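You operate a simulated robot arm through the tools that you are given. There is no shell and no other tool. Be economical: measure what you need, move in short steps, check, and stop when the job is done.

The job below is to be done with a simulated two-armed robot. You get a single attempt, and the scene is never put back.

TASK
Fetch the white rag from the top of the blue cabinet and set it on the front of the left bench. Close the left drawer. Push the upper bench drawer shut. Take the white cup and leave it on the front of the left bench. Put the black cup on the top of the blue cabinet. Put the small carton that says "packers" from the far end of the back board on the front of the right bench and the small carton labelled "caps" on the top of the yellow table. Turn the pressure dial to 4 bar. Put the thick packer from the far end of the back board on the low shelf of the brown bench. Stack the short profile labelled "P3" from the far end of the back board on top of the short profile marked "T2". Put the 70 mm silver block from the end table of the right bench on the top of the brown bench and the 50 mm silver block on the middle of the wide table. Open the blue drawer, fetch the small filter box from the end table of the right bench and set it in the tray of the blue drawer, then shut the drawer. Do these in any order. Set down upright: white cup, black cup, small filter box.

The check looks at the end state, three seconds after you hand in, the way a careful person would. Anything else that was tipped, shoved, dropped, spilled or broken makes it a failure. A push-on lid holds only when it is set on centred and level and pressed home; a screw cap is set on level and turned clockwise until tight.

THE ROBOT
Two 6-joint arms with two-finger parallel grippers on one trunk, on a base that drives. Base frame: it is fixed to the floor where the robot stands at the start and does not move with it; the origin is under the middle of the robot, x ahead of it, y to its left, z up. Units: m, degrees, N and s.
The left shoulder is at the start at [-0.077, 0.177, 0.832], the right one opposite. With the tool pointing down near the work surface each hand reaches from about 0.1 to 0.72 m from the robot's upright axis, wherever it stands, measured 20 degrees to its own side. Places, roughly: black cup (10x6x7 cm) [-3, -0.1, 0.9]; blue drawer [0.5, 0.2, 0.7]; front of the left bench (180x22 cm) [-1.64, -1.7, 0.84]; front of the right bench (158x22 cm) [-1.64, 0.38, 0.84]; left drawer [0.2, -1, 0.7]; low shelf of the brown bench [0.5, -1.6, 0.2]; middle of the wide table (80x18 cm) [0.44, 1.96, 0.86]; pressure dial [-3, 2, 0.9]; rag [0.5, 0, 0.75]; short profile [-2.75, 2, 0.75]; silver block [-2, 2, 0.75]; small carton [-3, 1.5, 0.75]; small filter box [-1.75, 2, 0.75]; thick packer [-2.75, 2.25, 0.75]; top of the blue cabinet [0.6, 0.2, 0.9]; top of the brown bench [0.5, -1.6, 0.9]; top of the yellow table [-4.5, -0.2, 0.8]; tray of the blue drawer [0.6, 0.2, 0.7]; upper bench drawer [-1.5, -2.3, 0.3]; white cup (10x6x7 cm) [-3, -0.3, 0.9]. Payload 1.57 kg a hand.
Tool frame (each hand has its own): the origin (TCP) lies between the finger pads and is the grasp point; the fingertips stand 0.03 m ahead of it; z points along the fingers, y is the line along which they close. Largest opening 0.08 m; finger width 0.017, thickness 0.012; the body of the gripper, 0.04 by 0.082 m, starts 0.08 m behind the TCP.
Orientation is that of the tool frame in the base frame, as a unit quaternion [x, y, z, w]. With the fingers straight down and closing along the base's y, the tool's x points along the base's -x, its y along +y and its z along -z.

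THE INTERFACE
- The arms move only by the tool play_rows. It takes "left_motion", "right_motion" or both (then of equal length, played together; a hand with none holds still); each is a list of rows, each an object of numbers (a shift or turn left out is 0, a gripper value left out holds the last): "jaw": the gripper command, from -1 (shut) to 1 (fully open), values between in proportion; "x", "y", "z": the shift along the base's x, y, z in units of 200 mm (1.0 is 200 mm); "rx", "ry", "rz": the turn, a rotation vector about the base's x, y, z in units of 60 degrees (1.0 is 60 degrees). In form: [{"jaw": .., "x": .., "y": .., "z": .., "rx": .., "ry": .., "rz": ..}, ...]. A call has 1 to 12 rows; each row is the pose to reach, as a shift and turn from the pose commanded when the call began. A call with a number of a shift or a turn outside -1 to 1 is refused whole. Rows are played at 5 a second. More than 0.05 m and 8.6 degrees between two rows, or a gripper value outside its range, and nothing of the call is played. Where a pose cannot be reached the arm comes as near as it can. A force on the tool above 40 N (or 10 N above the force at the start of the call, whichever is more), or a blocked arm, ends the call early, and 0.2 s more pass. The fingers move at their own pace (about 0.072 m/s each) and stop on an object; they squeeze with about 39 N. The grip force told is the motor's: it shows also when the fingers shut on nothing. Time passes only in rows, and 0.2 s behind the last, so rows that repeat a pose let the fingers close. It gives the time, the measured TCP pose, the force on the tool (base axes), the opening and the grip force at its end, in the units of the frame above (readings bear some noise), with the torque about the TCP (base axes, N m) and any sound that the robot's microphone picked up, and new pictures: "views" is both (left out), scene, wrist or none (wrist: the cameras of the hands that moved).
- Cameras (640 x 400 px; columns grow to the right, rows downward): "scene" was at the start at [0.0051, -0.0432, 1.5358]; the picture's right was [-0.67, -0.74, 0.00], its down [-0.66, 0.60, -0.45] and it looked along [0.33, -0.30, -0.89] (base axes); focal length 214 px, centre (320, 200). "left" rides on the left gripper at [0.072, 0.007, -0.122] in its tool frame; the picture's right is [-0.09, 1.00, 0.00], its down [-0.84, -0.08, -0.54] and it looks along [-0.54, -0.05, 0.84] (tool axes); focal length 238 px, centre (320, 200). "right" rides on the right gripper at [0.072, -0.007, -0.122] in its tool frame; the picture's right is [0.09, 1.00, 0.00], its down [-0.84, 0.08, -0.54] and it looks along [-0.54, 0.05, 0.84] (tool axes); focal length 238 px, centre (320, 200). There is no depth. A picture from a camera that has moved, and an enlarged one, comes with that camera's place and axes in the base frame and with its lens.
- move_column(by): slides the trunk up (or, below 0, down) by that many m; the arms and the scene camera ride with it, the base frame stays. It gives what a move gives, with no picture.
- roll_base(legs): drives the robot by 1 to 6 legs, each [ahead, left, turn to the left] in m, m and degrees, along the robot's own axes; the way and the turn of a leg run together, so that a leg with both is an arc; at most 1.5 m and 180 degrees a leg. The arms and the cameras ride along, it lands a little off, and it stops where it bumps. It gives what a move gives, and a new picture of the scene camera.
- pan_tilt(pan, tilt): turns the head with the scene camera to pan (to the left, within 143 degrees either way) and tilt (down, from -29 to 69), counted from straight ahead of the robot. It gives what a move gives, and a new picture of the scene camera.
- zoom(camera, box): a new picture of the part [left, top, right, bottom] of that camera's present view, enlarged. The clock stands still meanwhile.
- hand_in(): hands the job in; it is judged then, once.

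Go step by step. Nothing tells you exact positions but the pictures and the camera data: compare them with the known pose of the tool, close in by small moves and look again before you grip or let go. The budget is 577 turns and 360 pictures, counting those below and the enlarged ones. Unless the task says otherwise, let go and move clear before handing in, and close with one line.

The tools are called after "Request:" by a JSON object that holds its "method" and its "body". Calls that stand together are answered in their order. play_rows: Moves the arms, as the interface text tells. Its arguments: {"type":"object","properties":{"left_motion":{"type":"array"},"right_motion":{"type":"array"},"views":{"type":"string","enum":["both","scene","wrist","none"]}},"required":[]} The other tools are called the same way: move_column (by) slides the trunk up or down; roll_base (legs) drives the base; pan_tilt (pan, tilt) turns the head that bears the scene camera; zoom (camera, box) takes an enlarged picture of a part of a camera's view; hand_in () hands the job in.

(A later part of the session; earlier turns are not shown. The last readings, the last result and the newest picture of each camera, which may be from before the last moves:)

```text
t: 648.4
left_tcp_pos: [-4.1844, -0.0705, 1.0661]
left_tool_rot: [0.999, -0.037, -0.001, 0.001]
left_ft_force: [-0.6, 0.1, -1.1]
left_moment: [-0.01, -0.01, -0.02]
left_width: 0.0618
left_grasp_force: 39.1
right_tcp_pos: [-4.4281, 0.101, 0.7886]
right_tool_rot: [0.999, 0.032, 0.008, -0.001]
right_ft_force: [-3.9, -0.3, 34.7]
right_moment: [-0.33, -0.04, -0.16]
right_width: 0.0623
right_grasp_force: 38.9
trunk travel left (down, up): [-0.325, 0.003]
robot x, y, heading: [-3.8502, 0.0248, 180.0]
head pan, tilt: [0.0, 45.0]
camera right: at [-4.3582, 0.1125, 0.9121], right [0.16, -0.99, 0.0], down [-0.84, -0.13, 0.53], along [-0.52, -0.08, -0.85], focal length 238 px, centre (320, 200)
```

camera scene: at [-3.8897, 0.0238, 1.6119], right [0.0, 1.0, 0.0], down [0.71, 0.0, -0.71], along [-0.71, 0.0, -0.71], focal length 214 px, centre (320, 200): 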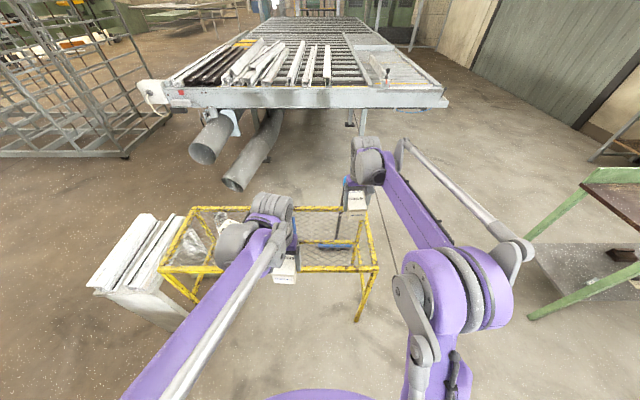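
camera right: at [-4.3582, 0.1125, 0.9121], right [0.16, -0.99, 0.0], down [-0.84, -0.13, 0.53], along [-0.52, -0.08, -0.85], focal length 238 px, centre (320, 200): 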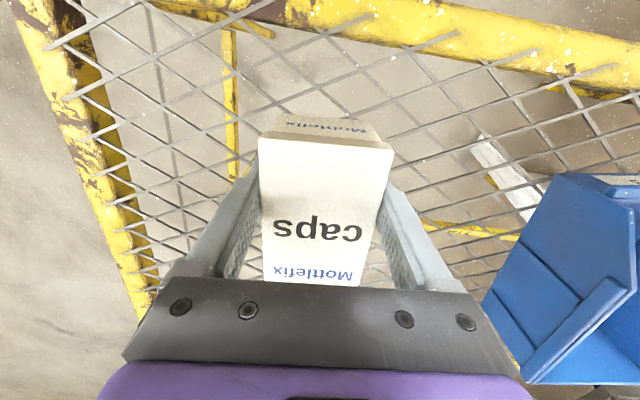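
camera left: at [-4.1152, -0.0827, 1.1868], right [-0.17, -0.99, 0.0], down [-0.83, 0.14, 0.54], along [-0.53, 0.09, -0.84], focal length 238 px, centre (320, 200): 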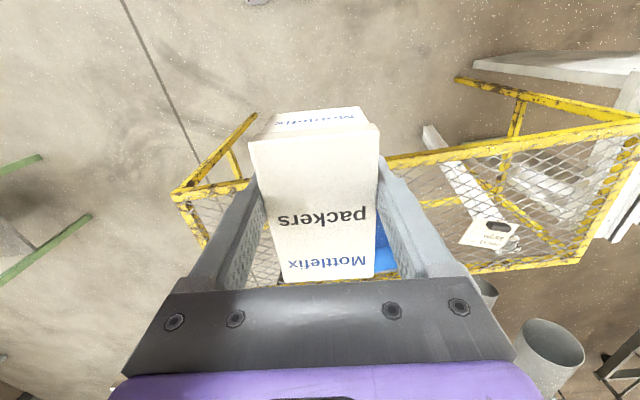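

Contact (34 N). Ease, release, lift.

Request:
{"method": "play_rows", "body": {"right_motion": [{"z": 0.008}, {"z": 0.008, "jaw": 0.0}, {"z": 0.008, "jaw": 0.8}, {"z": 0.008, "jaw": 0.9}, {"z": 0.1}, {"z": 0.3}, {"z": 0.55}, {"z": 0.8}, {"z": 1.0}], "views": "none"}}

Request:
{"method": "play_rows", "body": {"right_motion": [{"z": 0.2, "x": 0.05}, {"z": 0.35, "x": 0.2, "y": 0.1}, {"z": 0.45, "x": 0.4, "y": 0.2}, {"z": 0.45, "x": 0.55, "y": 0.35}, {"z": 0.45, "x": 0.6, "y": 0.5}], "views": "scene"}}

```text
t: 650.4
left_tcp_pos: [-4.1857, -0.0697, 1.0658]
left_tool_rot: [0.999, -0.036, 0.0, 0.0]
left_ft_force: [0.1, 0.5, -1.3]
left_moment: [-0.02, 0.01, 0.0]
left_width: 0.0617
left_grasp_force: 38.5
right_tcp_pos: [-4.4293, 0.1017, 0.9874]
right_tool_rot: [0.999, 0.032, 0.01, -0.001]
right_ft_force: [0.5, -0.8, 0.0]
right_moment: [0.0, 0.03, -0.01]
right_width: 0.0758
right_grasp_force: 0.1
trunk travel left (down, up): [-0.325, 0.003]
robot x, y, heading: [-3.8522, 0.0239, 179.9]
head pan, tilt: [0.0, 45.0]
```

```text
t: 651.6
left_tcp_pos: [-4.1839, -0.0709, 1.0651]
left_tool_rot: [0.999, -0.036, 0.0, 0.0]
left_ft_force: [-0.4, 0.1, -0.4]
left_moment: [0.0, -0.02, 0.03]
left_width: 0.062
left_grasp_force: 39.5
right_tcp_pos: [-4.3087, 0.2027, 1.0757]
right_tool_rot: [0.999, 0.033, 0.011, -0.002]
right_ft_force: [-0.7, 0.4, -0.2]
right_moment: [-0.01, 0.01, 0.03]
right_width: 0.0761
right_grasp_force: 0.0
trunk travel left (down, up): [-0.325, 0.003]
robot x, y, heading: [-3.8501, 0.024, 179.9]
head pan, tilt: [0.0, 45.0]
camera scene: at [-3.8887, 0.0259, 1.6119], right [0.0, 1.0, 0.0], down [0.71, 0.0, -0.71], along [-0.71, 0.0, -0.71], focal length 214 px, centre (320, 200)
```

scene: 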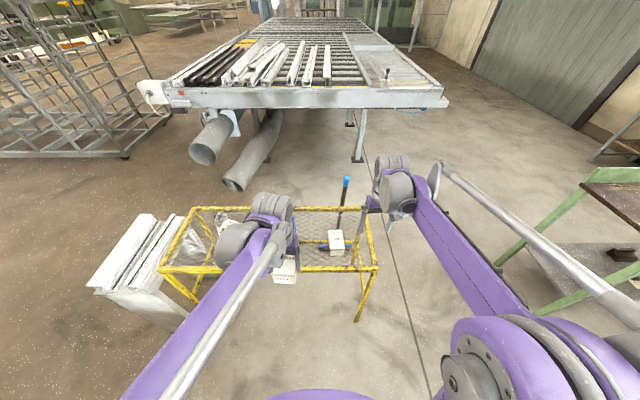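

Caps placed. Turn around to face the cups.

Request:
{"method": "roll_base", "body": {"legs": [[-0.15, 0, 0], [0, 0, 90], [0, 0, 90], [0, -0.15, 0]]}}

Request:
{"method": "zoom", "body": {"camera": "scene", "box": [240, 140, 480, 290]}}

```text
t: 662.2
left_tcp_pos: [-3.3624, -0.0308, 1.0659]
left_tool_rot: [0.043, 0.999, 0.001, -0.001]
left_ft_force: [0.2, 0.7, -1.5]
left_moment: [0.03, -0.02, -0.02]
left_width: 0.0619
left_grasp_force: 39.0
right_tcp_pos: [-3.2434, -0.3044, 1.0762]
right_tool_rot: [-0.026, 1.0, -0.001, -0.011]
right_ft_force: [0.4, 0.2, 0.5]
right_moment: [0.0, 0.0, 0.02]
right_width: 0.0761
right_grasp_force: 0.0
trunk travel left (down, up): [-0.325, 0.003]
robot x, y, heading: [-3.6942, -0.1233, -0.8]
head pan, tilt: [0.0, 45.0]
camera scene: at [-3.6621, -0.1255, 1.6119], right [-0.01, -1.0, 0.0], down [-0.71, 0.01, -0.71], along [0.71, -0.01, -0.71], focal length 214 px, centre (320, 200)
```

scene: 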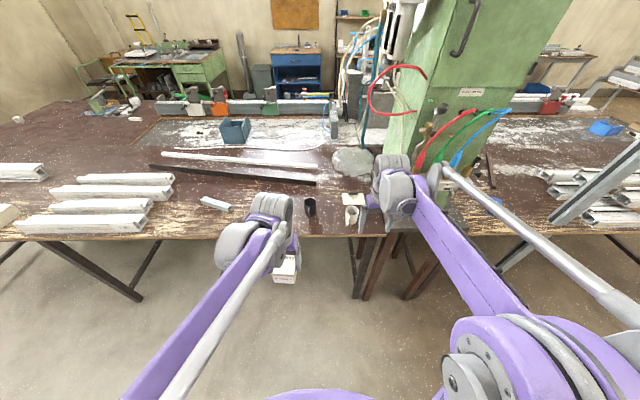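

```text
2.67 times, centred on (360, 215) of scene
camera zoom: at [-3.6621, -0.1255, 1.6119], right [-0.01, -1.0, 0.0], down [-0.71, 0.01, -0.71], along [0.71, -0.01, -0.71], focal length 572 px, centre (213, 160)
```

zoom: 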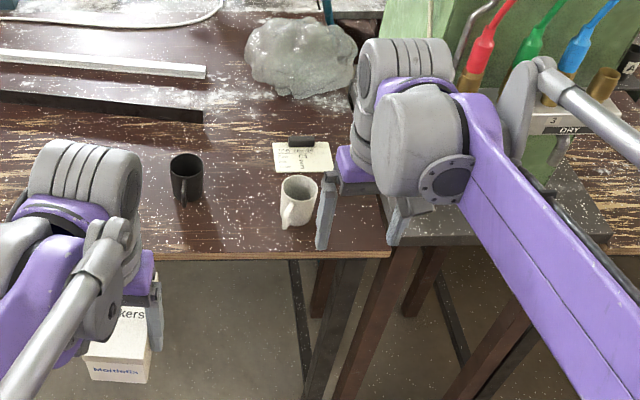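

White mug ≈(−3.02,−0.285), handle toward −x. Approach with the right hand (closing along y).

Request:
{"method": "roll_base", "body": {"legs": [[0.12, 0, 0.8]]}}

Request:
{"method": "play_rows", "body": {"right_motion": [{"x": 0.15, "jaw": 1, "rz": -0.04}, {"x": 0.3, "y": 0.03, "rz": -0.05}], "views": "wrist"}}

```text
t: 663.4
left_tcp_pos: [-3.246, -0.0263, 1.065]
left_tool_rot: [0.036, 0.999, 0.001, -0.001]
left_ft_force: [-0.7, -0.2, -1.2]
left_moment: [0.02, -0.02, 0.01]
left_width: 0.0623
left_grasp_force: 39.3
right_tcp_pos: [-3.1215, -0.2977, 1.0755]
right_tool_rot: [-0.035, 0.999, -0.001, -0.011]
right_ft_force: [0.2, -1.0, 0.2]
right_moment: [-0.04, 0.03, 0.01]
right_width: 0.0759
right_grasp_force: 0.1
trunk travel left (down, up): [-0.325, 0.003]
robot x, y, heading: [-3.5789, -0.1261, 0.2]
head pan, tilt: [0.0, 45.0]
camera scene: at [-3.5429, -0.1259, 1.6117], right [0.0, -1.0, 0.0], down [-0.71, 0.0, -0.71], along [0.71, 0.0, -0.71], focal length 214 px, centre (320, 200)
```

scene: 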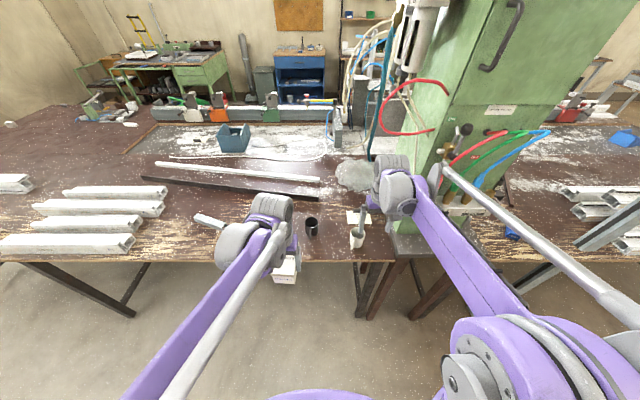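

```text
t: 664.0
left_tcp_pos: [-3.2437, -0.0267, 1.0651]
left_tool_rot: [0.035, 0.999, 0.0, 0.0]
left_ft_force: [0.5, 1.1, -2.1]
left_moment: [0.02, 0.02, 0.0]
left_width: 0.0619
left_grasp_force: 38.9
right_tcp_pos: [-3.0594, -0.2926, 1.076]
right_tool_rot: [-0.007, 1.0, 0.0, -0.011]
right_ft_force: [-1.0, 0.1, 0.0]
right_moment: [0.02, -0.01, -0.01]
right_width: 0.0798
right_grasp_force: 0.1
trunk travel left (down, up): [-0.325, 0.003]
robot x, y, heading: [-3.5791, -0.1254, -0.1]
head pan, tilt: [0.0, 45.0]
camera right: at [-3.128, -0.2997, 1.1988], right [-0.11, 0.99, 0.0], down [0.85, 0.09, 0.52], along [0.52, 0.06, -0.85], focal length 238 px, centre (320, 200)
```

right: 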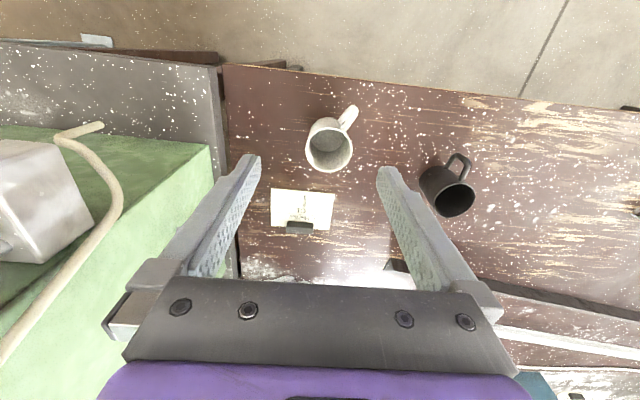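

Request:
{"method": "play_rows", "body": {"right_motion": [{"x": 0.08, "y": 0.04, "z": -0.1}, {"x": 0.15, "y": 0.083, "z": -0.3}, {"x": 0.15, "y": 0.083, "z": -0.5}, {"x": 0.15, "y": 0.083, "z": -0.62}], "views": "wrist"}}

```text
t: 665.0
left_tcp_pos: [-3.2437, -0.0267, 1.0651]
left_tool_rot: [0.036, 0.999, 0.001, 0.0]
left_ft_force: [0.7, 0.4, -1.4]
left_moment: [0.0, 0.01, -0.01]
left_width: 0.0619
left_grasp_force: 38.8
right_tcp_pos: [-3.0308, -0.2754, 0.9524]
right_tool_rot: [-0.008, 1.0, -0.001, -0.012]
right_ft_force: [-0.2, 0.3, -1.1]
right_moment: [0.01, -0.02, 0.01]
right_width: 0.0802
right_grasp_force: 0.0
trunk travel left (down, up): [-0.325, 0.003]
robot x, y, heading: [-3.5785, -0.1262, -0.4]
head pan, tilt: [0.0, 45.0]
camera right: at [-3.0995, -0.2829, 1.0748], right [-0.11, 0.99, 0.0], down [0.85, 0.09, 0.52], along [0.52, 0.06, -0.85], focal length 238 px, centre (320, 200)
```

right: 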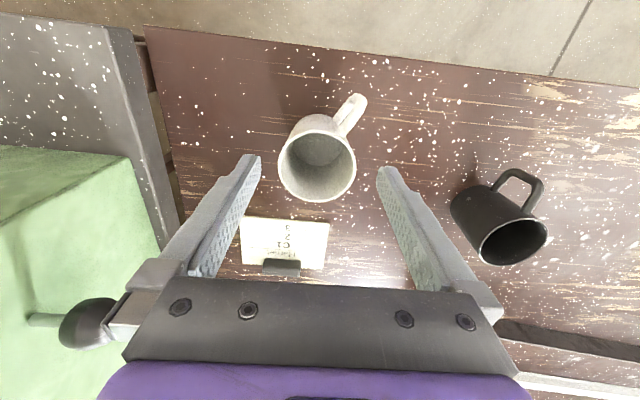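

Request:
{"method": "play_rows", "body": {"right_motion": [{"x": 0.01, "z": -0.12}, {"x": 0.01, "z": -0.24}, {"x": 0.01, "z": -0.33}], "views": "wrist"}}

```text
t: 665.8
left_tcp_pos: [-3.2466, -0.0269, 1.0655]
left_tool_rot: [0.036, 0.999, 0.001, -0.001]
left_ft_force: [-0.4, -0.7, -1.0]
left_moment: [-0.03, 0.02, 0.0]
left_width: 0.0617
left_grasp_force: 38.9
right_tcp_pos: [-3.0288, -0.2764, 0.8857]
right_tool_rot: [-0.008, 1.0, 0.0, -0.01]
right_ft_force: [-0.4, 0.2, -0.4]
right_moment: [-0.01, 0.0, 0.02]
right_width: 0.08
right_grasp_force: 0.1
trunk travel left (down, up): [-0.325, 0.003]
robot x, y, heading: [-3.5791, -0.1232, 0.0]
head pan, tilt: [0.0, 45.0]
camera right: at [-3.0973, -0.283, 1.0088], right [-0.11, 0.99, 0.0], down [0.85, 0.09, 0.52], along [0.52, 0.06, -0.85], focal length 238 px, centre (320, 200)
```

right: 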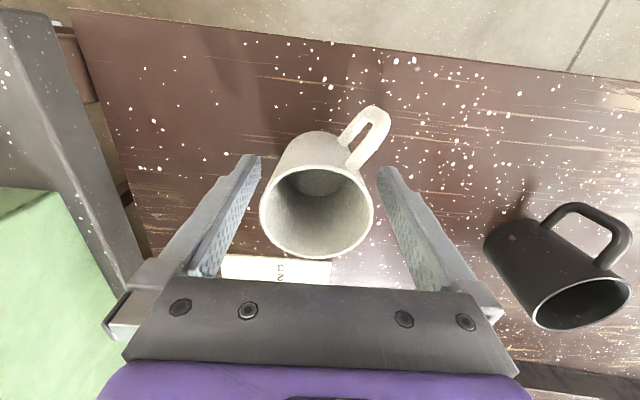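

Request:
{"method": "play_rows", "body": {"right_motion": [{"jaw": -1}, {"jaw": -1}, {"jaw": -1}], "views": "none"}}

Request:
{"method": "play_rows", "body": {"right_motion": [{"z": 0.1}, {"z": 0.25}, {"z": 0.45}, {"z": 0.65}, {"z": 0.85}], "views": "wrist"}}

```text
t: 666.6
left_tcp_pos: [-3.2449, -0.0284, 1.065]
left_tool_rot: [0.036, 0.999, 0.001, 0.0]
left_ft_force: [0.3, -0.6, -1.1]
left_moment: [0.04, 0.0, 0.01]
left_width: 0.0619
left_grasp_force: 38.7
right_tcp_pos: [-3.0291, -0.2752, 0.8856]
right_tool_rot: [-0.008, 1.0, -0.001, -0.01]
right_ft_force: [-0.3, -0.4, -0.8]
right_moment: [0.01, -0.01, 0.0]
right_width: 0.0562
right_grasp_force: 39.4
trunk travel left (down, up): [-0.325, 0.003]
robot x, y, heading: [-3.5786, -0.1239, 0.1]
head pan, tilt: [0.0, 45.0]
```

```text
t: 667.8
left_tcp_pos: [-3.2451, -0.0284, 1.0641]
left_tool_rot: [0.035, 0.999, 0.001, 0.0]
left_ft_force: [-0.4, -1.2, -1.5]
left_moment: [0.04, 0.03, 0.0]
left_width: 0.0622
left_grasp_force: 39.2
right_tcp_pos: [-3.0293, -0.275, 1.0572]
right_tool_rot: [-0.008, 1.0, -0.001, -0.011]
right_ft_force: [-0.1, -0.2, 0.1]
right_moment: [0.0, -0.01, 0.01]
right_width: 0.0559
right_grasp_force: 38.7
trunk travel left (down, up): [-0.325, 0.003]
robot x, y, heading: [-3.5804, -0.1249, -0.0]
head pan, tilt: [0.0, 45.0]
camera right: at [-3.097, -0.2829, 1.1801], right [-0.11, 0.99, 0.0], down [0.85, 0.09, 0.52], along [0.52, 0.06, -0.85], focal length 238 px, centre (320, 200)
```

right: 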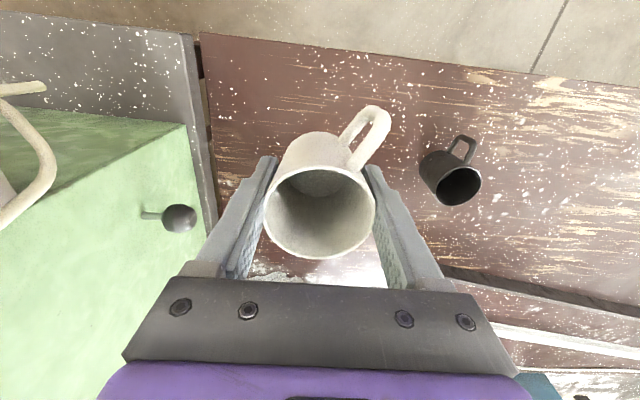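

White mug held upright. Take the route back around the +y end to the front aisle.

Request:
{"method": "play_rows", "body": {"right_motion": [{"x": -0.2, "z": 0.05}, {"x": -0.4, "z": 0.1}, {"x": -0.6, "z": 0.1}, {"x": -0.8, "z": 0.1}], "views": "none"}}

Request:
{"method": "roll_base", "body": {"legs": [[-0.13, 0, 0], [0, 1.5, 0], [0, 1.48, 0]]}}

```text
t: 668.8
left_tcp_pos: [-3.2458, -0.0277, 1.0669]
left_tool_rot: [0.035, 0.999, 0.001, 0.002]
left_ft_force: [-0.7, 0.9, -0.5]
left_moment: [0.02, 0.0, -0.02]
left_width: 0.0619
left_grasp_force: 39.1
right_tcp_pos: [-3.1919, -0.2763, 1.0754]
right_tool_rot: [-0.007, 1.0, -0.001, -0.011]
right_ft_force: [-0.2, -0.5, -0.3]
right_moment: [0.02, -0.03, 0.0]
right_width: 0.0557
right_grasp_force: 39.2
trunk travel left (down, up): [-0.325, 0.003]
robot x, y, heading: [-3.5743, -0.127, 0.3]
head pan, tilt: [0.0, 45.0]
```

```text
t: 695.7
left_tcp_pos: [-3.3853, 2.9499, 1.0649]
left_tool_rot: [0.029, 1.0, 0.001, 0.0]
left_ft_force: [-0.5, 0.3, -1.4]
left_moment: [0.03, -0.01, 0.0]
left_width: 0.0618
left_grasp_force: 39.0
right_tcp_pos: [-3.3268, 2.7028, 1.0763]
right_tool_rot: [-0.013, 1.0, -0.002, -0.011]
right_ft_force: [-1.1, 0.3, -0.7]
right_moment: [0.01, 0.01, 0.02]
right_width: 0.0542
right_grasp_force: 38.4
trunk travel left (down, up): [-0.325, 0.003]
robot x, y, heading: [-3.7198, 2.8483, 0.7]
head pan, tilt: [0.0, 45.0]
camera scene: at [-3.6823, 2.8476, 1.6119], right [0.01, -1.0, 0.0], down [-0.71, -0.01, -0.71], along [0.71, 0.01, -0.71], focal length 214 px, centre (320, 200)
```

scene: 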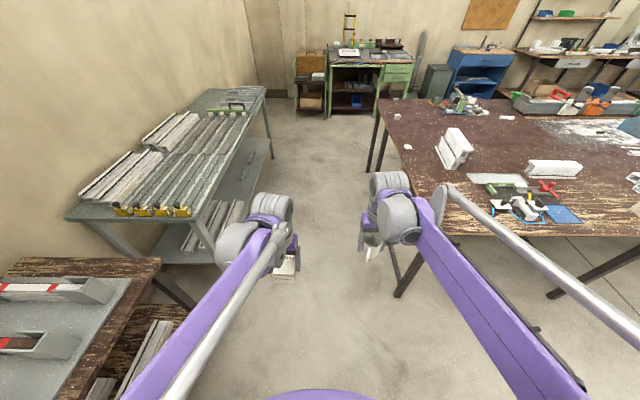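

Request:
{"method": "zoom", "body": {"camera": "right", "box": [160, 60, 480, 300]}}

```text
1.67 times, centred on (320, 180) of right
camera zoom: at [-3.396, 2.6932, 1.199], right [-0.12, 0.99, 0.0], down [0.85, 0.1, 0.52], along [0.52, 0.06, -0.85], focal length 397 px, centre (320, 233)
```

zoom: 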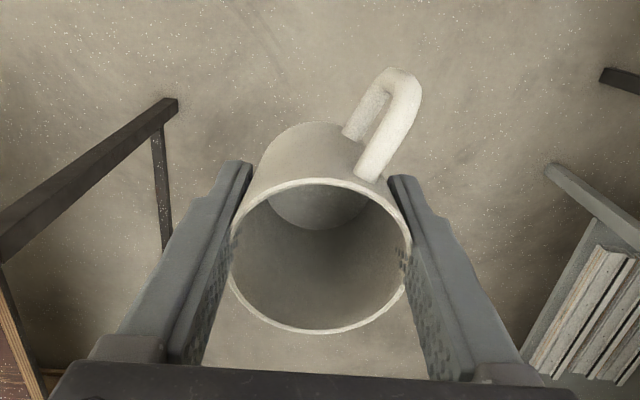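

Mug is still secure. Continue along the lane to the front.

Request:
{"method": "roll_base", "body": {"legs": [[0, 0, -0.8], [1.5, 0.02, 0], [1.45, 0, 0], [0, -1.2, 0], [0, -1.1, 0], [0, 0, 180]]}}

```text
refused: leg 2 is longer than a leg can be; nothing moved
```

Request:
{"method": "roll_base", "body": {"legs": [[0, 0, -0.8], [1.48, 0.02, 0], [1.45, 0, 0], [0, -1.2, 0], [0, -1.1, 0], [0, 0, 180]]}}

```text
t: 737.3
left_tcp_pos: [-1.1455, 0.4692, 1.0647]
left_tool_rot: [0.999, -0.053, 0.0, 0.001]
left_ft_force: [0.3, 0.8, -2.0]
left_moment: [0.01, 0.01, 0.02]
left_width: 0.062
left_grasp_force: 38.8
right_tcp_pos: [-1.1933, 0.7203, 1.0763]
right_tool_rot: [1.0, -0.01, 0.011, 0.0]
right_ft_force: [0.6, -0.3, -0.4]
right_moment: [0.02, 0.03, -0.02]
right_width: 0.0544
right_grasp_force: 38.8
trunk travel left (down, up): [-0.325, 0.003]
robot x, y, heading: [-0.8087, 0.5572, 178.0]
head pan, tilt: [0.0, 45.0]
camera scene: at [-0.8466, 0.5555, 1.6119], right [0.04, 1.0, 0.0], down [0.71, -0.02, -0.71], along [-0.71, 0.02, -0.71], focal length 214 px, centre (320, 200)
```

scene: 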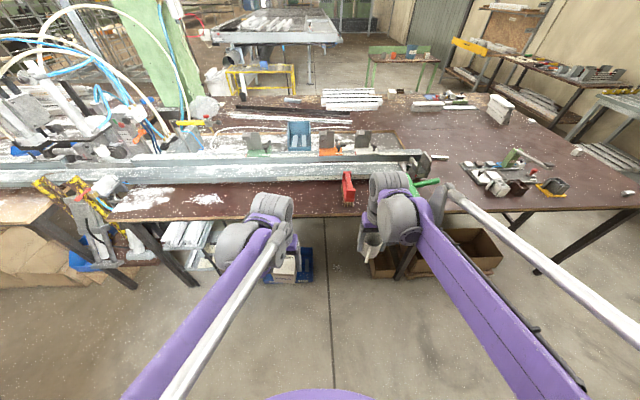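

The front strip of the right bench is free near y≈0.45. Move in and place the packers carton.

Request:
{"method": "roll_base", "body": {"legs": [[0.3, 0, 2]]}}

Request:
{"method": "play_rows", "body": {"left_motion": [{"x": -0.2}, {"x": -0.4}, {"x": -0.6}, {"x": -0.8}, {"x": -0.95}], "views": "wrist"}}

```text
t: 739.4
left_tcp_pos: [-1.4407, 0.464, 1.0659]
left_tool_rot: [0.999, -0.037, 0.0, 0.0]
left_ft_force: [-0.7, 0.0, -0.5]
left_moment: [0.01, -0.02, 0.0]
left_width: 0.0619
left_grasp_force: 39.1
right_tcp_pos: [-1.4967, 0.7131, 1.0752]
right_tool_rot: [1.0, 0.008, 0.011, -0.001]
right_ft_force: [0.0, 0.0, -0.3]
right_moment: [0.0, -0.03, -0.01]
right_width: 0.0541
right_grasp_force: 39.4
trunk travel left (down, up): [-0.325, 0.003]
robot x, y, heading: [-1.1039, 0.5657, 179.9]
head pan, tilt: [0.0, 45.0]
camera scene: at [-1.1441, 0.5597, 1.6117], right [0.0, 1.0, 0.0], down [0.71, 0.0, -0.71], along [-0.71, 0.0, -0.71], focal length 214 px, centre (320, 200)
```

scene: 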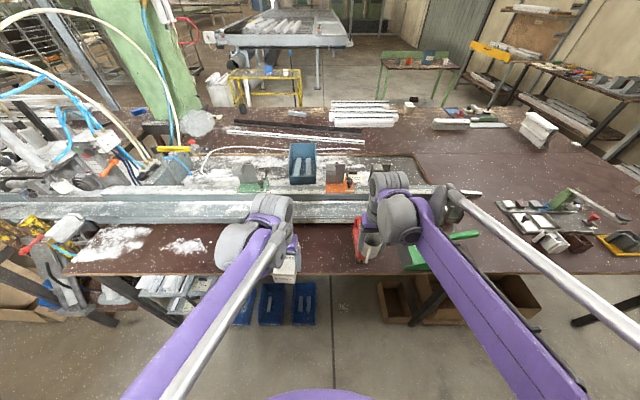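

```text
t: 740.6
left_tcp_pos: [-1.6331, 0.4629, 1.0647]
left_tool_rot: [0.999, -0.036, 0.001, 0.001]
left_ft_force: [-0.4, -0.1, -0.8]
left_moment: [0.01, -0.05, 0.02]
left_width: 0.0617
left_grasp_force: 39.0
right_tcp_pos: [-1.498, 0.7135, 1.0754]
right_tool_rot: [1.0, 0.006, 0.011, -0.001]
right_ft_force: [0.1, 0.5, -1.0]
right_moment: [0.0, -0.01, -0.02]
right_width: 0.0542
right_grasp_force: 39.0
trunk travel left (down, up): [-0.325, 0.003]
robot x, y, heading: [-1.1081, 0.5586, 179.8]
head pan, tilt: [0.0, 45.0]
camera left: at [-1.5619, 0.4525, 1.1872], right [-0.16, -0.99, 0.0], down [-0.83, 0.14, 0.54], along [-0.53, 0.09, -0.84], focal length 238 px, centre (320, 200)
```

left: 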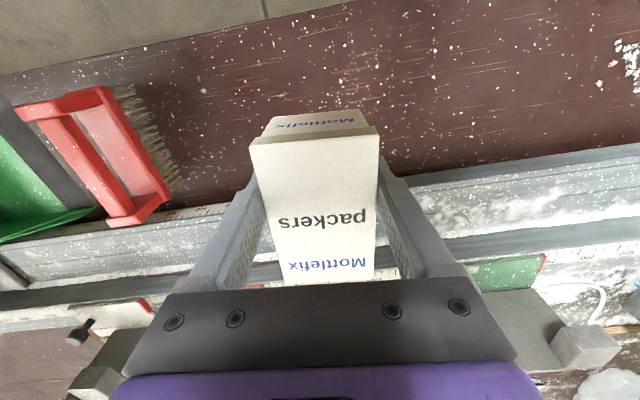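

Request:
{"method": "play_rows", "body": {"left_motion": [{"z": -0.2}, {"z": -0.4}, {"z": -0.6}, {"z": -0.75}, {"z": -0.83}], "views": "none"}}

Request:
{"method": "play_rows", "body": {"left_motion": [{"z": -0.015}, {"z": -0.03}, {"z": -0.045}, {"z": -0.06}, {"z": -0.075}, {"z": -0.09}, {"z": -0.105}, {"z": -0.12}], "views": "wrist"}}

```text
t: 741.8
left_tcp_pos: [-1.6308, 0.4644, 0.897]
left_tool_rot: [0.999, -0.036, 0.0, 0.001]
left_ft_force: [0.1, -0.3, -0.9]
left_moment: [-0.04, -0.06, -0.01]
left_width: 0.062
left_grasp_force: 38.6
right_tcp_pos: [-1.4974, 0.7135, 1.0763]
right_tool_rot: [1.0, 0.007, 0.011, -0.002]
right_ft_force: [-0.3, 0.2, 0.2]
right_moment: [0.0, -0.02, -0.01]
right_width: 0.0541
right_grasp_force: 38.8
trunk travel left (down, up): [-0.325, 0.003]
robot x, y, heading: [-1.1059, 0.5639, 180.0]
head pan, tilt: [0.0, 45.0]
```

```text
t: 743.6
left_tcp_pos: [-1.6293, 0.4647, 0.8775]
left_tool_rot: [0.999, -0.037, -0.001, 0.001]
left_ft_force: [-3.7, 0.0, 35.1]
left_moment: [0.17, -0.03, -0.01]
left_width: 0.0621
left_grasp_force: 39.2
right_tcp_pos: [-1.4946, 0.714, 1.0777]
right_tool_rot: [1.0, 0.007, 0.009, 0.0]
right_ft_force: [-0.6, -0.4, -0.2]
right_moment: [-0.03, 0.01, 0.01]
right_width: 0.0543
right_grasp_force: 39.0
trunk travel left (down, up): [-0.325, 0.003]
robot x, y, heading: [-1.1097, 0.5618, 179.8]
head pan, tilt: [0.0, 45.0]
camera left: at [-1.5587, 0.4535, 0.998], right [-0.16, -0.99, 0.0], down [-0.83, 0.14, 0.54], along [-0.54, 0.09, -0.84], focal length 238 px, centre (320, 200)
```

left: 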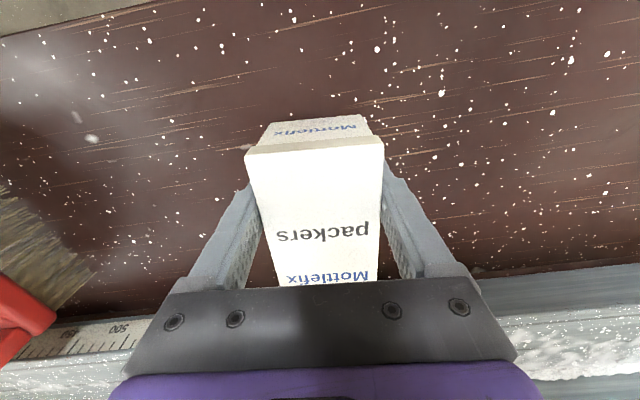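

Contact. Release and lift.

Request:
{"method": "play_rows", "body": {"left_motion": [{"z": 0.008}, {"z": 0.008, "jaw": 0.0}, {"z": 0.008, "jaw": 0.8}, {"z": 0.008, "jaw": 0.9}, {"z": 0.1}, {"z": 0.3}, {"z": 0.55}, {"z": 0.8}, {"z": 0.95}], "views": "wrist"}}

Request:
{"method": "play_rows", "body": {"left_motion": [{"x": 0.2}, {"x": 0.4}, {"x": 0.6}, {"x": 0.8}, {"x": 1.0}], "views": "none"}}

```text
t: 745.6
left_tcp_pos: [-1.6305, 0.4643, 1.0665]
left_tool_rot: [0.999, -0.036, 0.0, 0.001]
left_ft_force: [0.6, -0.1, -0.5]
left_moment: [0.01, -0.01, 0.0]
left_width: 0.076
left_grasp_force: 0.0
right_tcp_pos: [-1.4971, 0.7124, 1.0765]
right_tool_rot: [1.0, 0.007, 0.01, -0.002]
right_ft_force: [-0.5, -0.1, -0.8]
right_moment: [0.01, 0.01, 0.01]
right_width: 0.0541
right_grasp_force: 38.4
trunk travel left (down, up): [-0.325, 0.003]
robot x, y, heading: [-1.1069, 0.5601, 179.9]
head pan, tilt: [0.0, 45.0]
camera left: at [-1.5601, 0.4536, 1.1879], right [-0.16, -0.99, 0.0], down [-0.83, 0.14, 0.54], along [-0.54, 0.09, -0.84], focal length 238 px, centre (320, 200)
```

left: 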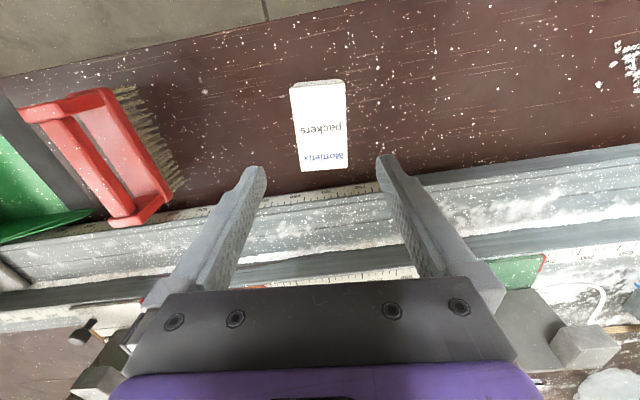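

```text
t: 746.8
left_tcp_pos: [-1.4301, 0.4648, 1.0653]
left_tool_rot: [0.999, -0.037, -0.001, 0.001]
left_ft_force: [0.0, 0.2, 0.3]
left_moment: [-0.02, -0.02, 0.0]
left_width: 0.076
left_grasp_force: 0.1
right_tcp_pos: [-1.4962, 0.7121, 1.0773]
right_tool_rot: [1.0, 0.007, 0.011, -0.001]
right_ft_force: [0.0, -0.1, -0.7]
right_moment: [0.01, 0.05, 0.01]
right_width: 0.0542
right_grasp_force: 38.9
trunk travel left (down, up): [-0.325, 0.003]
robot x, y, heading: [-1.1041, 0.5579, 179.7]
head pan, tilt: [0.0, 45.0]
```

Packers is placed. Now to the left bench with the white mug.

Request:
{"method": "roll_base", "body": {"legs": [[-0.25, 0, 0], [0, 1.1, 0], [0, 1.0, 0], [0.22, 0, 0]]}}

```text
t: 768.0
left_tcp_pos: [-1.4034, -1.6301, 1.0645]
left_tool_rot: [0.999, -0.034, 0.0, 0.001]
left_ft_force: [0.0, 0.0, 0.2]
left_moment: [-0.01, 0.0, 0.0]
left_width: 0.0762
left_grasp_force: 0.1
right_tcp_pos: [-1.4711, -1.3828, 1.0764]
right_tool_rot: [1.0, 0.009, 0.012, -0.001]
right_ft_force: [0.4, 0.0, -1.4]
right_moment: [-0.01, -0.01, -0.02]
right_width: 0.0543
right_grasp_force: 38.7
trunk travel left (down, up): [-0.325, 0.003]
robot x, y, heading: [-1.0831, -1.5337, -179.8]
head pan, tilt: [0.0, 45.0]
camera scene: at [-1.1181, -1.5334, 1.6117], right [0.0, 1.0, 0.0], down [0.71, 0.0, -0.71], along [-0.71, 0.0, -0.71], focal length 214 px, centre (320, 200)
```

scene: 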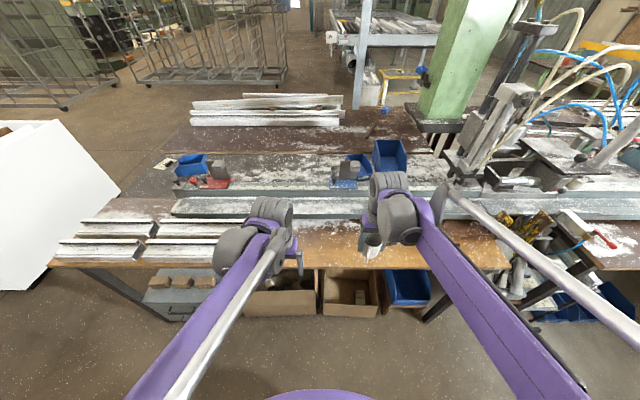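

Request:
{"method": "play_rows", "body": {"right_motion": [{"x": -0.2}, {"x": -0.4}, {"x": -0.6}, {"x": -0.8}, {"x": -0.8, "z": -0.2}, {"x": -0.8, "z": -0.4}], "views": "wrist"}}

```text
t: 769.5
left_tcp_pos: [-1.4045, -1.6295, 1.0647]
left_tool_rot: [0.999, -0.034, 0.0, 0.001]
left_ft_force: [-0.4, -0.2, 0.1]
left_moment: [-0.03, 0.01, -0.01]
left_width: 0.0759
left_grasp_force: 0.1
right_tcp_pos: [-1.6316, -1.3814, 0.9962]
right_tool_rot: [1.0, 0.01, 0.011, -0.001]
right_ft_force: [0.2, 0.4, -0.2]
right_moment: [0.0, 0.02, 0.01]
right_width: 0.054
right_grasp_force: 38.8
trunk travel left (down, up): [-0.325, 0.003]
robot x, y, heading: [-1.0798, -1.5324, -179.7]
head pan, tilt: [0.0, 45.0]
camera right: at [-1.5631, -1.3741, 1.119], right [0.11, -0.99, 0.0], down [-0.85, -0.09, 0.52], along [-0.52, -0.06, -0.85], focal length 238 px, centre (320, 200)
```

right: 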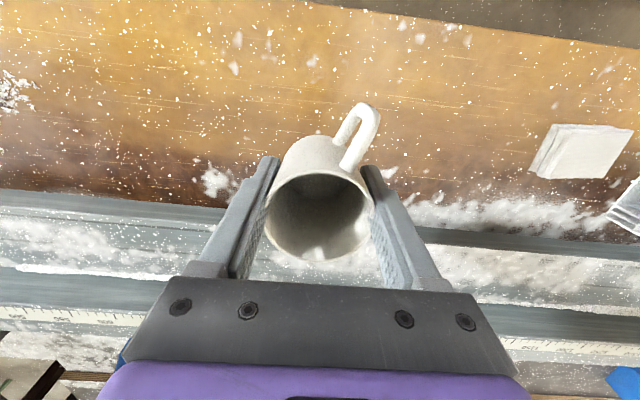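

Request:
{"method": "play_rows", "body": {"right_motion": [{"z": -0.15}, {"z": -0.3}, {"z": -0.45}], "views": "none"}}

Request:
{"method": "play_rows", "body": {"right_motion": [{"z": -0.012}, {"z": -0.024}, {"z": -0.036}, {"z": -0.048}, {"z": -0.06}, {"z": -0.072}, {"z": -0.084}, {"z": -0.096}, {"z": -0.108}, {"z": -0.12}], "views": "wrist"}}

```text
t: 770.2
left_tcp_pos: [-1.4045, -1.6296, 1.0655]
left_tool_rot: [0.999, -0.034, 0.0, 0.001]
left_ft_force: [-0.8, 0.0, 0.3]
left_moment: [-0.01, 0.0, -0.03]
left_width: 0.0758
left_grasp_force: 0.1
right_tcp_pos: [-1.6318, -1.3815, 0.9061]
right_tool_rot: [1.0, 0.009, 0.011, -0.001]
right_ft_force: [0.2, 0.6, -0.5]
right_moment: [0.01, -0.02, -0.01]
right_width: 0.0542
right_grasp_force: 39.2
trunk travel left (down, up): [-0.325, 0.003]
robot x, y, heading: [-1.0795, -1.5335, -179.7]
head pan, tilt: [0.0, 45.0]
```

```text
t: 772.5
left_tcp_pos: [-1.4035, -1.6305, 1.0658]
left_tool_rot: [0.999, -0.034, -0.001, 0.001]
left_ft_force: [0.5, 0.6, 0.6]
left_moment: [0.02, -0.01, -0.02]
left_width: 0.076
left_grasp_force: 0.1
right_tcp_pos: [-1.6307, -1.3823, 0.8853]
right_tool_rot: [1.0, 0.01, 0.01, -0.001]
right_ft_force: [-3.1, 2.6, 26.1]
right_moment: [-0.04, -0.28, 0.03]
right_width: 0.0545
right_grasp_force: 38.8
trunk travel left (down, up): [-0.325, 0.003]
robot x, y, heading: [-1.0776, -1.5308, -179.8]
head pan, tilt: [0.0, 45.0]
camera right: at [-1.5613, -1.3742, 1.0069], right [0.11, -0.99, 0.0], down [-0.85, -0.09, 0.53], along [-0.52, -0.06, -0.85], focal length 238 px, centre (320, 200)
```

right: 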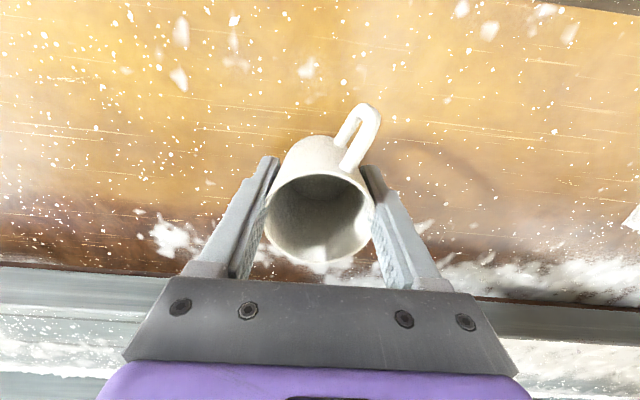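

Contact at the expected height. Ease, release, lift straight up.

Request:
{"method": "play_rows", "body": {"right_motion": [{"z": 0.006}, {"z": 0.006, "jaw": -0.2}, {"z": 0.006, "jaw": 0.6}, {"z": 0.006, "jaw": 1.0}, {"z": 0.006, "jaw": 1.0}, {"z": 0.1}, {"z": 0.3}, {"z": 0.5}, {"z": 0.75}, {"z": 0.95}], "views": "wrist"}}

```text
t: 774.6
left_tcp_pos: [-1.4045, -1.6284, 1.0658]
left_tool_rot: [0.999, -0.034, 0.0, 0.0]
left_ft_force: [-0.2, -0.1, 0.0]
left_moment: [0.0, -0.02, 0.0]
left_width: 0.0758
left_grasp_force: 0.0
right_tcp_pos: [-1.6312, -1.3831, 1.0722]
right_tool_rot: [1.0, 0.009, 0.01, 0.0]
right_ft_force: [-0.6, 1.0, -1.1]
right_moment: [0.01, 0.01, 0.04]
right_width: 0.0799
right_grasp_force: 0.2
trunk travel left (down, up): [-0.325, 0.003]
robot x, y, heading: [-1.0791, -1.5284, -179.8]
head pan, tilt: [0.0, 45.0]
camera right: at [-1.5604, -1.3751, 1.1951], right [0.11, -0.99, 0.0], down [-0.85, -0.09, 0.52], along [-0.52, -0.06, -0.85], focal length 238 px, centre (320, 200)
```

right: 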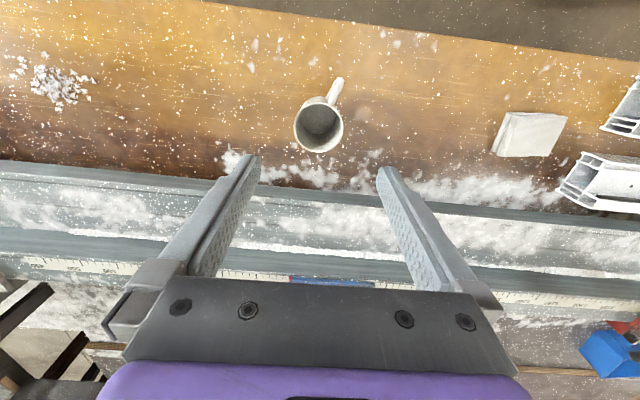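

White mug is placed upright. Now go back for the black mug by the same route.

Request:
{"method": "play_rows", "body": {"right_motion": [{"x": 0.2}, {"x": 0.4}, {"x": 0.6}, {"x": 0.8}], "views": "none"}}

Request:
{"method": "roll_base", "body": {"legs": [[-0.32, 0, 0], [0, 0, 180], [0, 1.48, 0], [0, 1.48, 0], [0, 1.42, 0]]}}

```text
t: 775.6
left_tcp_pos: [-1.4029, -1.6291, 1.0659]
left_tool_rot: [0.999, -0.034, -0.001, 0.001]
left_ft_force: [0.2, 0.5, -0.2]
left_moment: [0.03, 0.03, 0.0]
left_width: 0.0762
left_grasp_force: 0.1
right_tcp_pos: [-1.4695, -1.3832, 1.0715]
right_tool_rot: [1.0, 0.01, 0.011, -0.001]
right_ft_force: [0.3, -0.3, -0.9]
right_moment: [0.02, 0.04, 0.01]
right_width: 0.0802
right_grasp_force: 0.2
trunk travel left (down, up): [-0.325, 0.003]
robot x, y, heading: [-1.0802, -1.5347, -180.0]
head pan, tilt: [0.0, 45.0]
```

```text
t: 822.8
left_tcp_pos: [-0.5807, 2.9461, 1.0644]
left_tool_rot: [0.017, 1.0, 0.001, 0.0]
left_ft_force: [0.0, -1.3, -0.2]
left_moment: [0.01, -0.01, 0.03]
left_width: 0.0762
left_grasp_force: 0.1
right_tcp_pos: [-0.5048, 2.701, 1.0721]
right_tool_rot: [-0.025, 1.0, -0.001, -0.01]
right_ft_force: [0.4, 0.6, -0.3]
right_moment: [-0.01, 0.0, -0.01]
right_width: 0.0802
right_grasp_force: 0.0
trunk travel left (down, up): [-0.325, 0.003]
robot x, y, heading: [-0.8976, 2.8398, 2.1]
head pan, tilt: [0.0, 45.0]
camera scene: at [-0.8635, 2.8383, 1.6119], right [0.04, -1.0, 0.0], down [-0.71, -0.03, -0.71], along [0.71, 0.03, -0.71], focal length 214 px, centre (320, 200)
```

scene: 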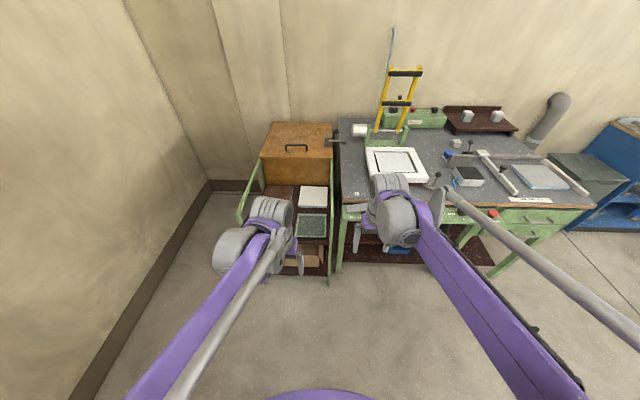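

Request:
{"method": "roll_base", "body": {"legs": [[0, 0.02, -2.1], [-1.45, 0, 0], [-1.4, 0, 0], [0, -1.45, 0], [0, -1.4, 0]]}}

```text
t: 861.5
left_tcp_pos: [-3.4441, 0.1014, 1.0651]
left_tool_rot: [0.048, 0.999, 0.001, 0.0]
left_ft_force: [0.3, -0.8, 0.7]
left_moment: [-0.02, 0.03, 0.0]
left_width: 0.0761
left_grasp_force: 0.1
right_tcp_pos: [-3.3858, -0.1473, 1.0721]
right_tool_rot: [0.006, 1.0, 0.0, -0.012]
right_ft_force: [0.3, 0.1, 0.1]
right_moment: [-0.01, 0.0, 0.0]
right_width: 0.0801
right_grasp_force: 0.0
trunk travel left (down, up): [-0.325, 0.003]
robot x, y, heading: [-3.7737, 0.0134, -1.3]
head pan, tilt: [0.0, 45.0]
camera scene: at [-3.7339, 0.0111, 1.6119], right [-0.03, -1.0, 0.0], down [-0.71, 0.02, -0.71], along [0.71, -0.02, -0.71], focal length 214 px, centre (320, 200)
```

scene: 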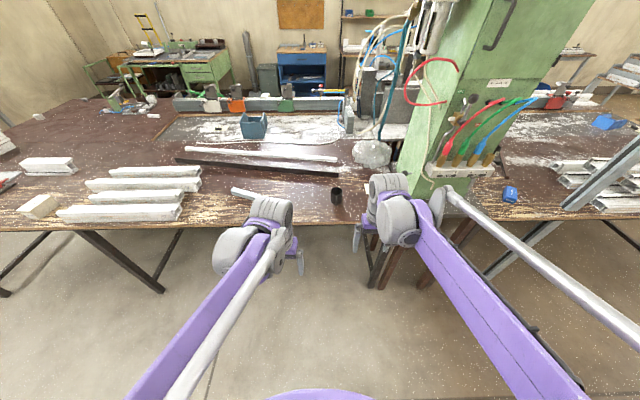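

Request:
{"method": "roll_base", "body": {"legs": [[0.2, 0, 1.3]]}}

Request:
{"method": "play_rows", "body": {"right_motion": [{"x": 0.2, "y": 0.06}, {"x": 0.4, "y": 0.12}, {"x": 0.6, "y": 0.18}, {"x": 0.8, "y": 0.23}], "views": "wrist"}}

```text
t: 863.0
left_tcp_pos: [-3.2511, 0.1064, 1.0645]
left_tool_rot: [0.037, 0.999, 0.0, 0.0]
left_ft_force: [0.3, 0.0, 0.2]
left_moment: [0.0, -0.01, -0.03]
left_width: 0.0761
left_grasp_force: 0.0
right_tcp_pos: [-3.1853, -0.1418, 1.0725]
right_tool_rot: [-0.006, 1.0, 0.0, -0.011]
right_ft_force: [0.1, -0.8, -0.4]
right_moment: [0.02, -0.02, -0.02]
right_width: 0.0802
right_grasp_force: 0.0
trunk travel left (down, up): [-0.325, 0.003]
robot x, y, heading: [-3.574, 0.0119, -0.4]
head pan, tilt: [0.0, 45.0]
camera scene: at [-3.5382, 0.0091, 1.6117], right [0.0, -1.0, 0.0], down [-0.71, 0.0, -0.71], along [0.71, 0.0, -0.71], focal length 214 px, centre (320, 200)
```

scene: 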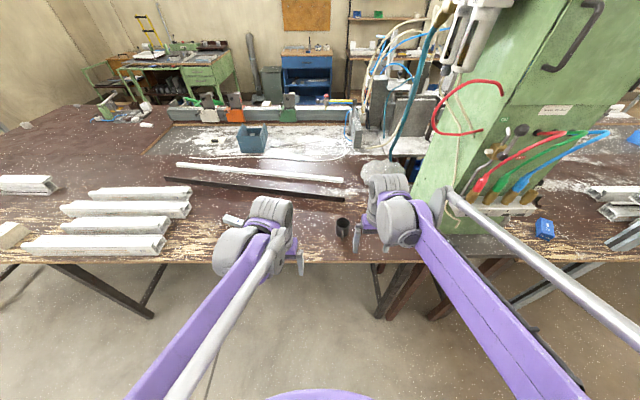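

```text
t: 864.0
left_tcp_pos: [-3.2493, 0.1064, 1.0643]
left_tool_rot: [0.037, 0.999, 0.0, 0.0]
left_ft_force: [0.7, -0.3, -0.2]
left_moment: [0.0, 0.03, 0.0]
left_width: 0.0762
left_grasp_force: 0.0
right_tcp_pos: [-3.0232, -0.0959, 1.0722]
right_tool_rot: [-0.006, 1.0, -0.001, -0.011]
right_ft_force: [0.2, 0.1, 0.0]
right_moment: [-0.02, 0.01, 0.0]
right_width: 0.0802
right_grasp_force: 0.0
trunk travel left (down, up): [-0.325, 0.003]
robot x, y, heading: [-3.5723, 0.0118, -0.1]
head pan, tilt: [0.0, 45.0]
camera right: at [-3.0921, -0.103, 1.1949], right [-0.1, 0.99, 0.0], down [0.85, 0.09, 0.52], along [0.52, 0.06, -0.85], focal length 238 px, centre (320, 200)
```

right: 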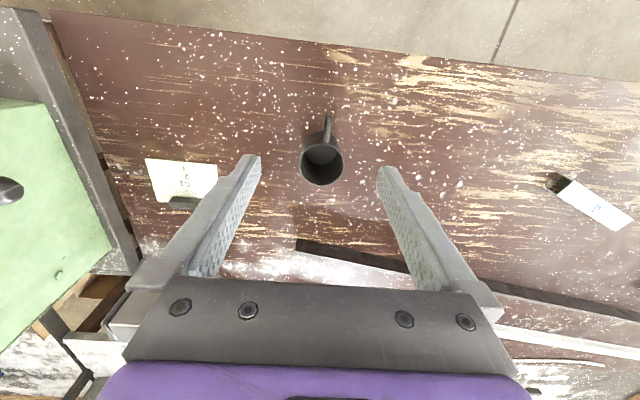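

Request:
{"method": "play_rows", "body": {"right_motion": [{"x": 0.13, "y": 0.025, "z": -0.1}, {"x": 0.26, "y": 0.05, "z": -0.25}, {"x": 0.26, "y": 0.05, "z": -0.45}, {"x": 0.26, "y": 0.05, "z": -0.62}], "views": "wrist"}}

```text
t: 865.0
left_tcp_pos: [-3.2503, 0.1069, 1.0646]
left_tool_rot: [0.038, 0.999, 0.001, -0.001]
left_ft_force: [0.4, 0.3, 0.4]
left_moment: [0.01, 0.0, 0.0]
left_width: 0.0759
left_grasp_force: 0.0
right_tcp_pos: [-2.972, -0.0842, 0.9486]
right_tool_rot: [-0.006, 1.0, -0.001, -0.011]
right_ft_force: [0.0, -0.4, 0.0]
right_moment: [-0.04, 0.01, 0.01]
right_width: 0.0799
right_grasp_force: 0.1
trunk travel left (down, up): [-0.325, 0.003]
robot x, y, heading: [-3.5757, 0.0076, -0.3]
head pan, tilt: [0.0, 45.0]
camera right: at [-3.041, -0.0923, 1.0702], right [-0.1, 0.99, 0.0], down [0.85, 0.09, 0.52], along [0.52, 0.06, -0.85], focal length 238 px, centre (320, 200)
```

right: 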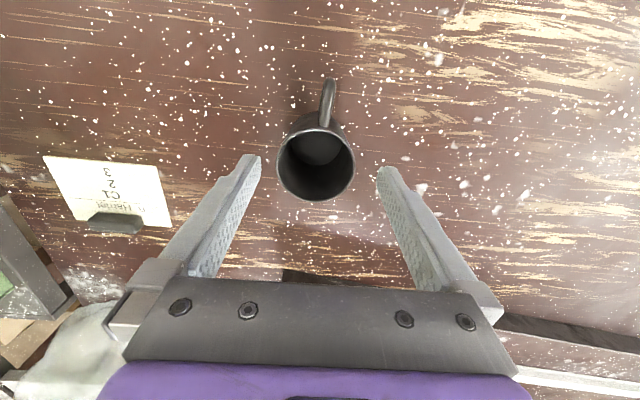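

Request:
{"method": "play_rows", "body": {"right_motion": [{"y": -0.01, "z": -0.12}, {"y": -0.01, "z": -0.24}, {"y": -0.01, "z": -0.315}, {"y": -0.01, "z": -0.315, "jaw": -1}, {"y": -0.01, "z": -0.315, "jaw": -1}, {"y": -0.01, "z": -0.315, "jaw": -1}, {"y": -0.01, "z": -0.315, "jaw": -1}], "views": "wrist"}}

```text
t: 866.6
left_tcp_pos: [-3.251, 0.1059, 1.0644]
left_tool_rot: [0.038, 0.999, 0.001, 0.001]
left_ft_force: [0.1, 0.7, -0.3]
left_moment: [-0.01, -0.02, 0.0]
left_width: 0.0763
left_grasp_force: 0.0
right_tcp_pos: [-2.973, -0.0884, 0.8835]
right_tool_rot: [-0.006, 1.0, -0.001, -0.013]
right_ft_force: [0.9, -0.4, -0.6]
right_moment: [0.02, 0.04, 0.02]
right_width: 0.0586
right_grasp_force: 38.7
trunk travel left (down, up): [-0.325, 0.003]
robot x, y, heading: [-3.5779, 0.009, -0.5]
head pan, tilt: [0.0, 45.0]
camera right: at [-3.0413, -0.0952, 1.0075], right [-0.1, 0.99, 0.0], down [0.85, 0.09, 0.52], along [0.52, 0.06, -0.85], focal length 238 px, centre (320, 200)
```

right: 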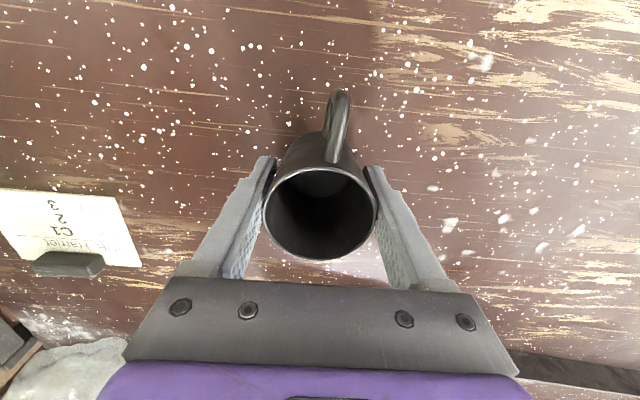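

Black mug gripped. Lift, tuck, and drive around to the blue cabinet.

Request:
{"method": "play_rows", "body": {"right_motion": [{"z": 0.1}, {"z": 0.3}, {"z": 0.5}, {"z": 0.7}, {"z": 0.9}, {"z": 0.95, "x": -0.2}, {"z": 0.95, "x": -0.4}, {"z": 0.95, "x": -0.6}, {"z": 0.95, "x": -0.8}, {"z": 0.95, "x": -1.0}], "views": "wrist"}}

Request:
{"method": "roll_base", "body": {"legs": [[-0.14, 0, 0.4], [0, 1.45, 0], [0, 1.4, 0]]}}

```text
t: 868.9
left_tcp_pos: [-3.2515, 0.106, 1.0657]
left_tool_rot: [0.037, 0.999, 0.001, 0.0]
left_ft_force: [0.1, 1.7, -0.3]
left_moment: [0.01, -0.04, 0.02]
left_width: 0.0763
left_grasp_force: 0.1
right_tcp_pos: [-3.1769, -0.0894, 1.0757]
right_tool_rot: [-0.006, 1.0, -0.001, -0.011]
right_ft_force: [0.9, -0.1, -0.3]
right_moment: [0.0, -0.04, 0.01]
right_width: 0.0582
right_grasp_force: 38.5
trunk travel left (down, up): [-0.325, 0.003]
robot x, y, heading: [-3.5741, 0.0092, -0.5]
head pan, tilt: [0.0, 45.0]
camera right: at [-3.2446, -0.0963, 1.1983], right [-0.1, 0.99, 0.0], down [0.85, 0.09, 0.52], along [0.52, 0.06, -0.85], focal length 238 px, centre (320, 200)
```

right: 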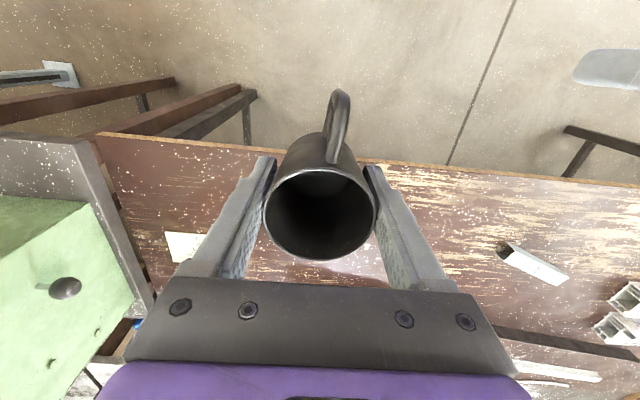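

```text
t: 894.7
left_tcp_pos: [-3.3973, 2.9551, 1.0647]
left_tool_rot: [0.035, 0.999, 0.002, -0.001]
left_ft_force: [0.4, -0.6, -0.4]
left_moment: [-0.02, 0.01, 0.02]
left_width: 0.0759
left_grasp_force: 0.0
right_tcp_pos: [-3.3204, 2.7586, 1.0757]
right_tool_rot: [-0.008, 1.0, 0.0, -0.012]
right_ft_force: [0.8, -0.3, -0.2]
right_moment: [-0.03, 0.03, -0.04]
right_width: 0.0559
right_grasp_force: 39.1
trunk travel left (down, up): [-0.325, 0.003]
robot x, y, heading: [-3.7187, 2.8542, -0.2]
head pan, tilt: [0.0, 45.0]
camera scene: at [-3.6846, 2.8556, 1.6119], right [0.0, -1.0, 0.0], down [-0.71, 0.0, -0.71], along [0.71, 0.0, -0.71], focal length 214 px, centre (320, 200)
```

scene: 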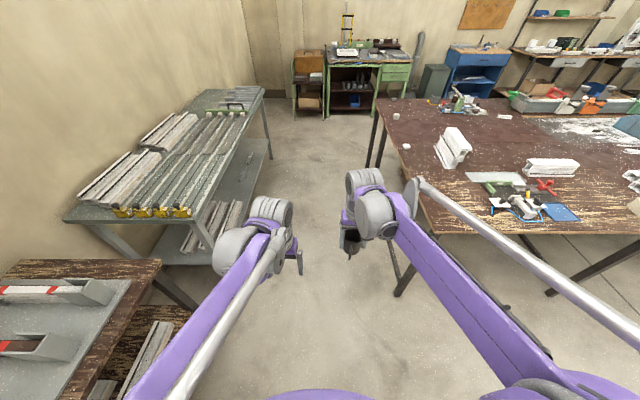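

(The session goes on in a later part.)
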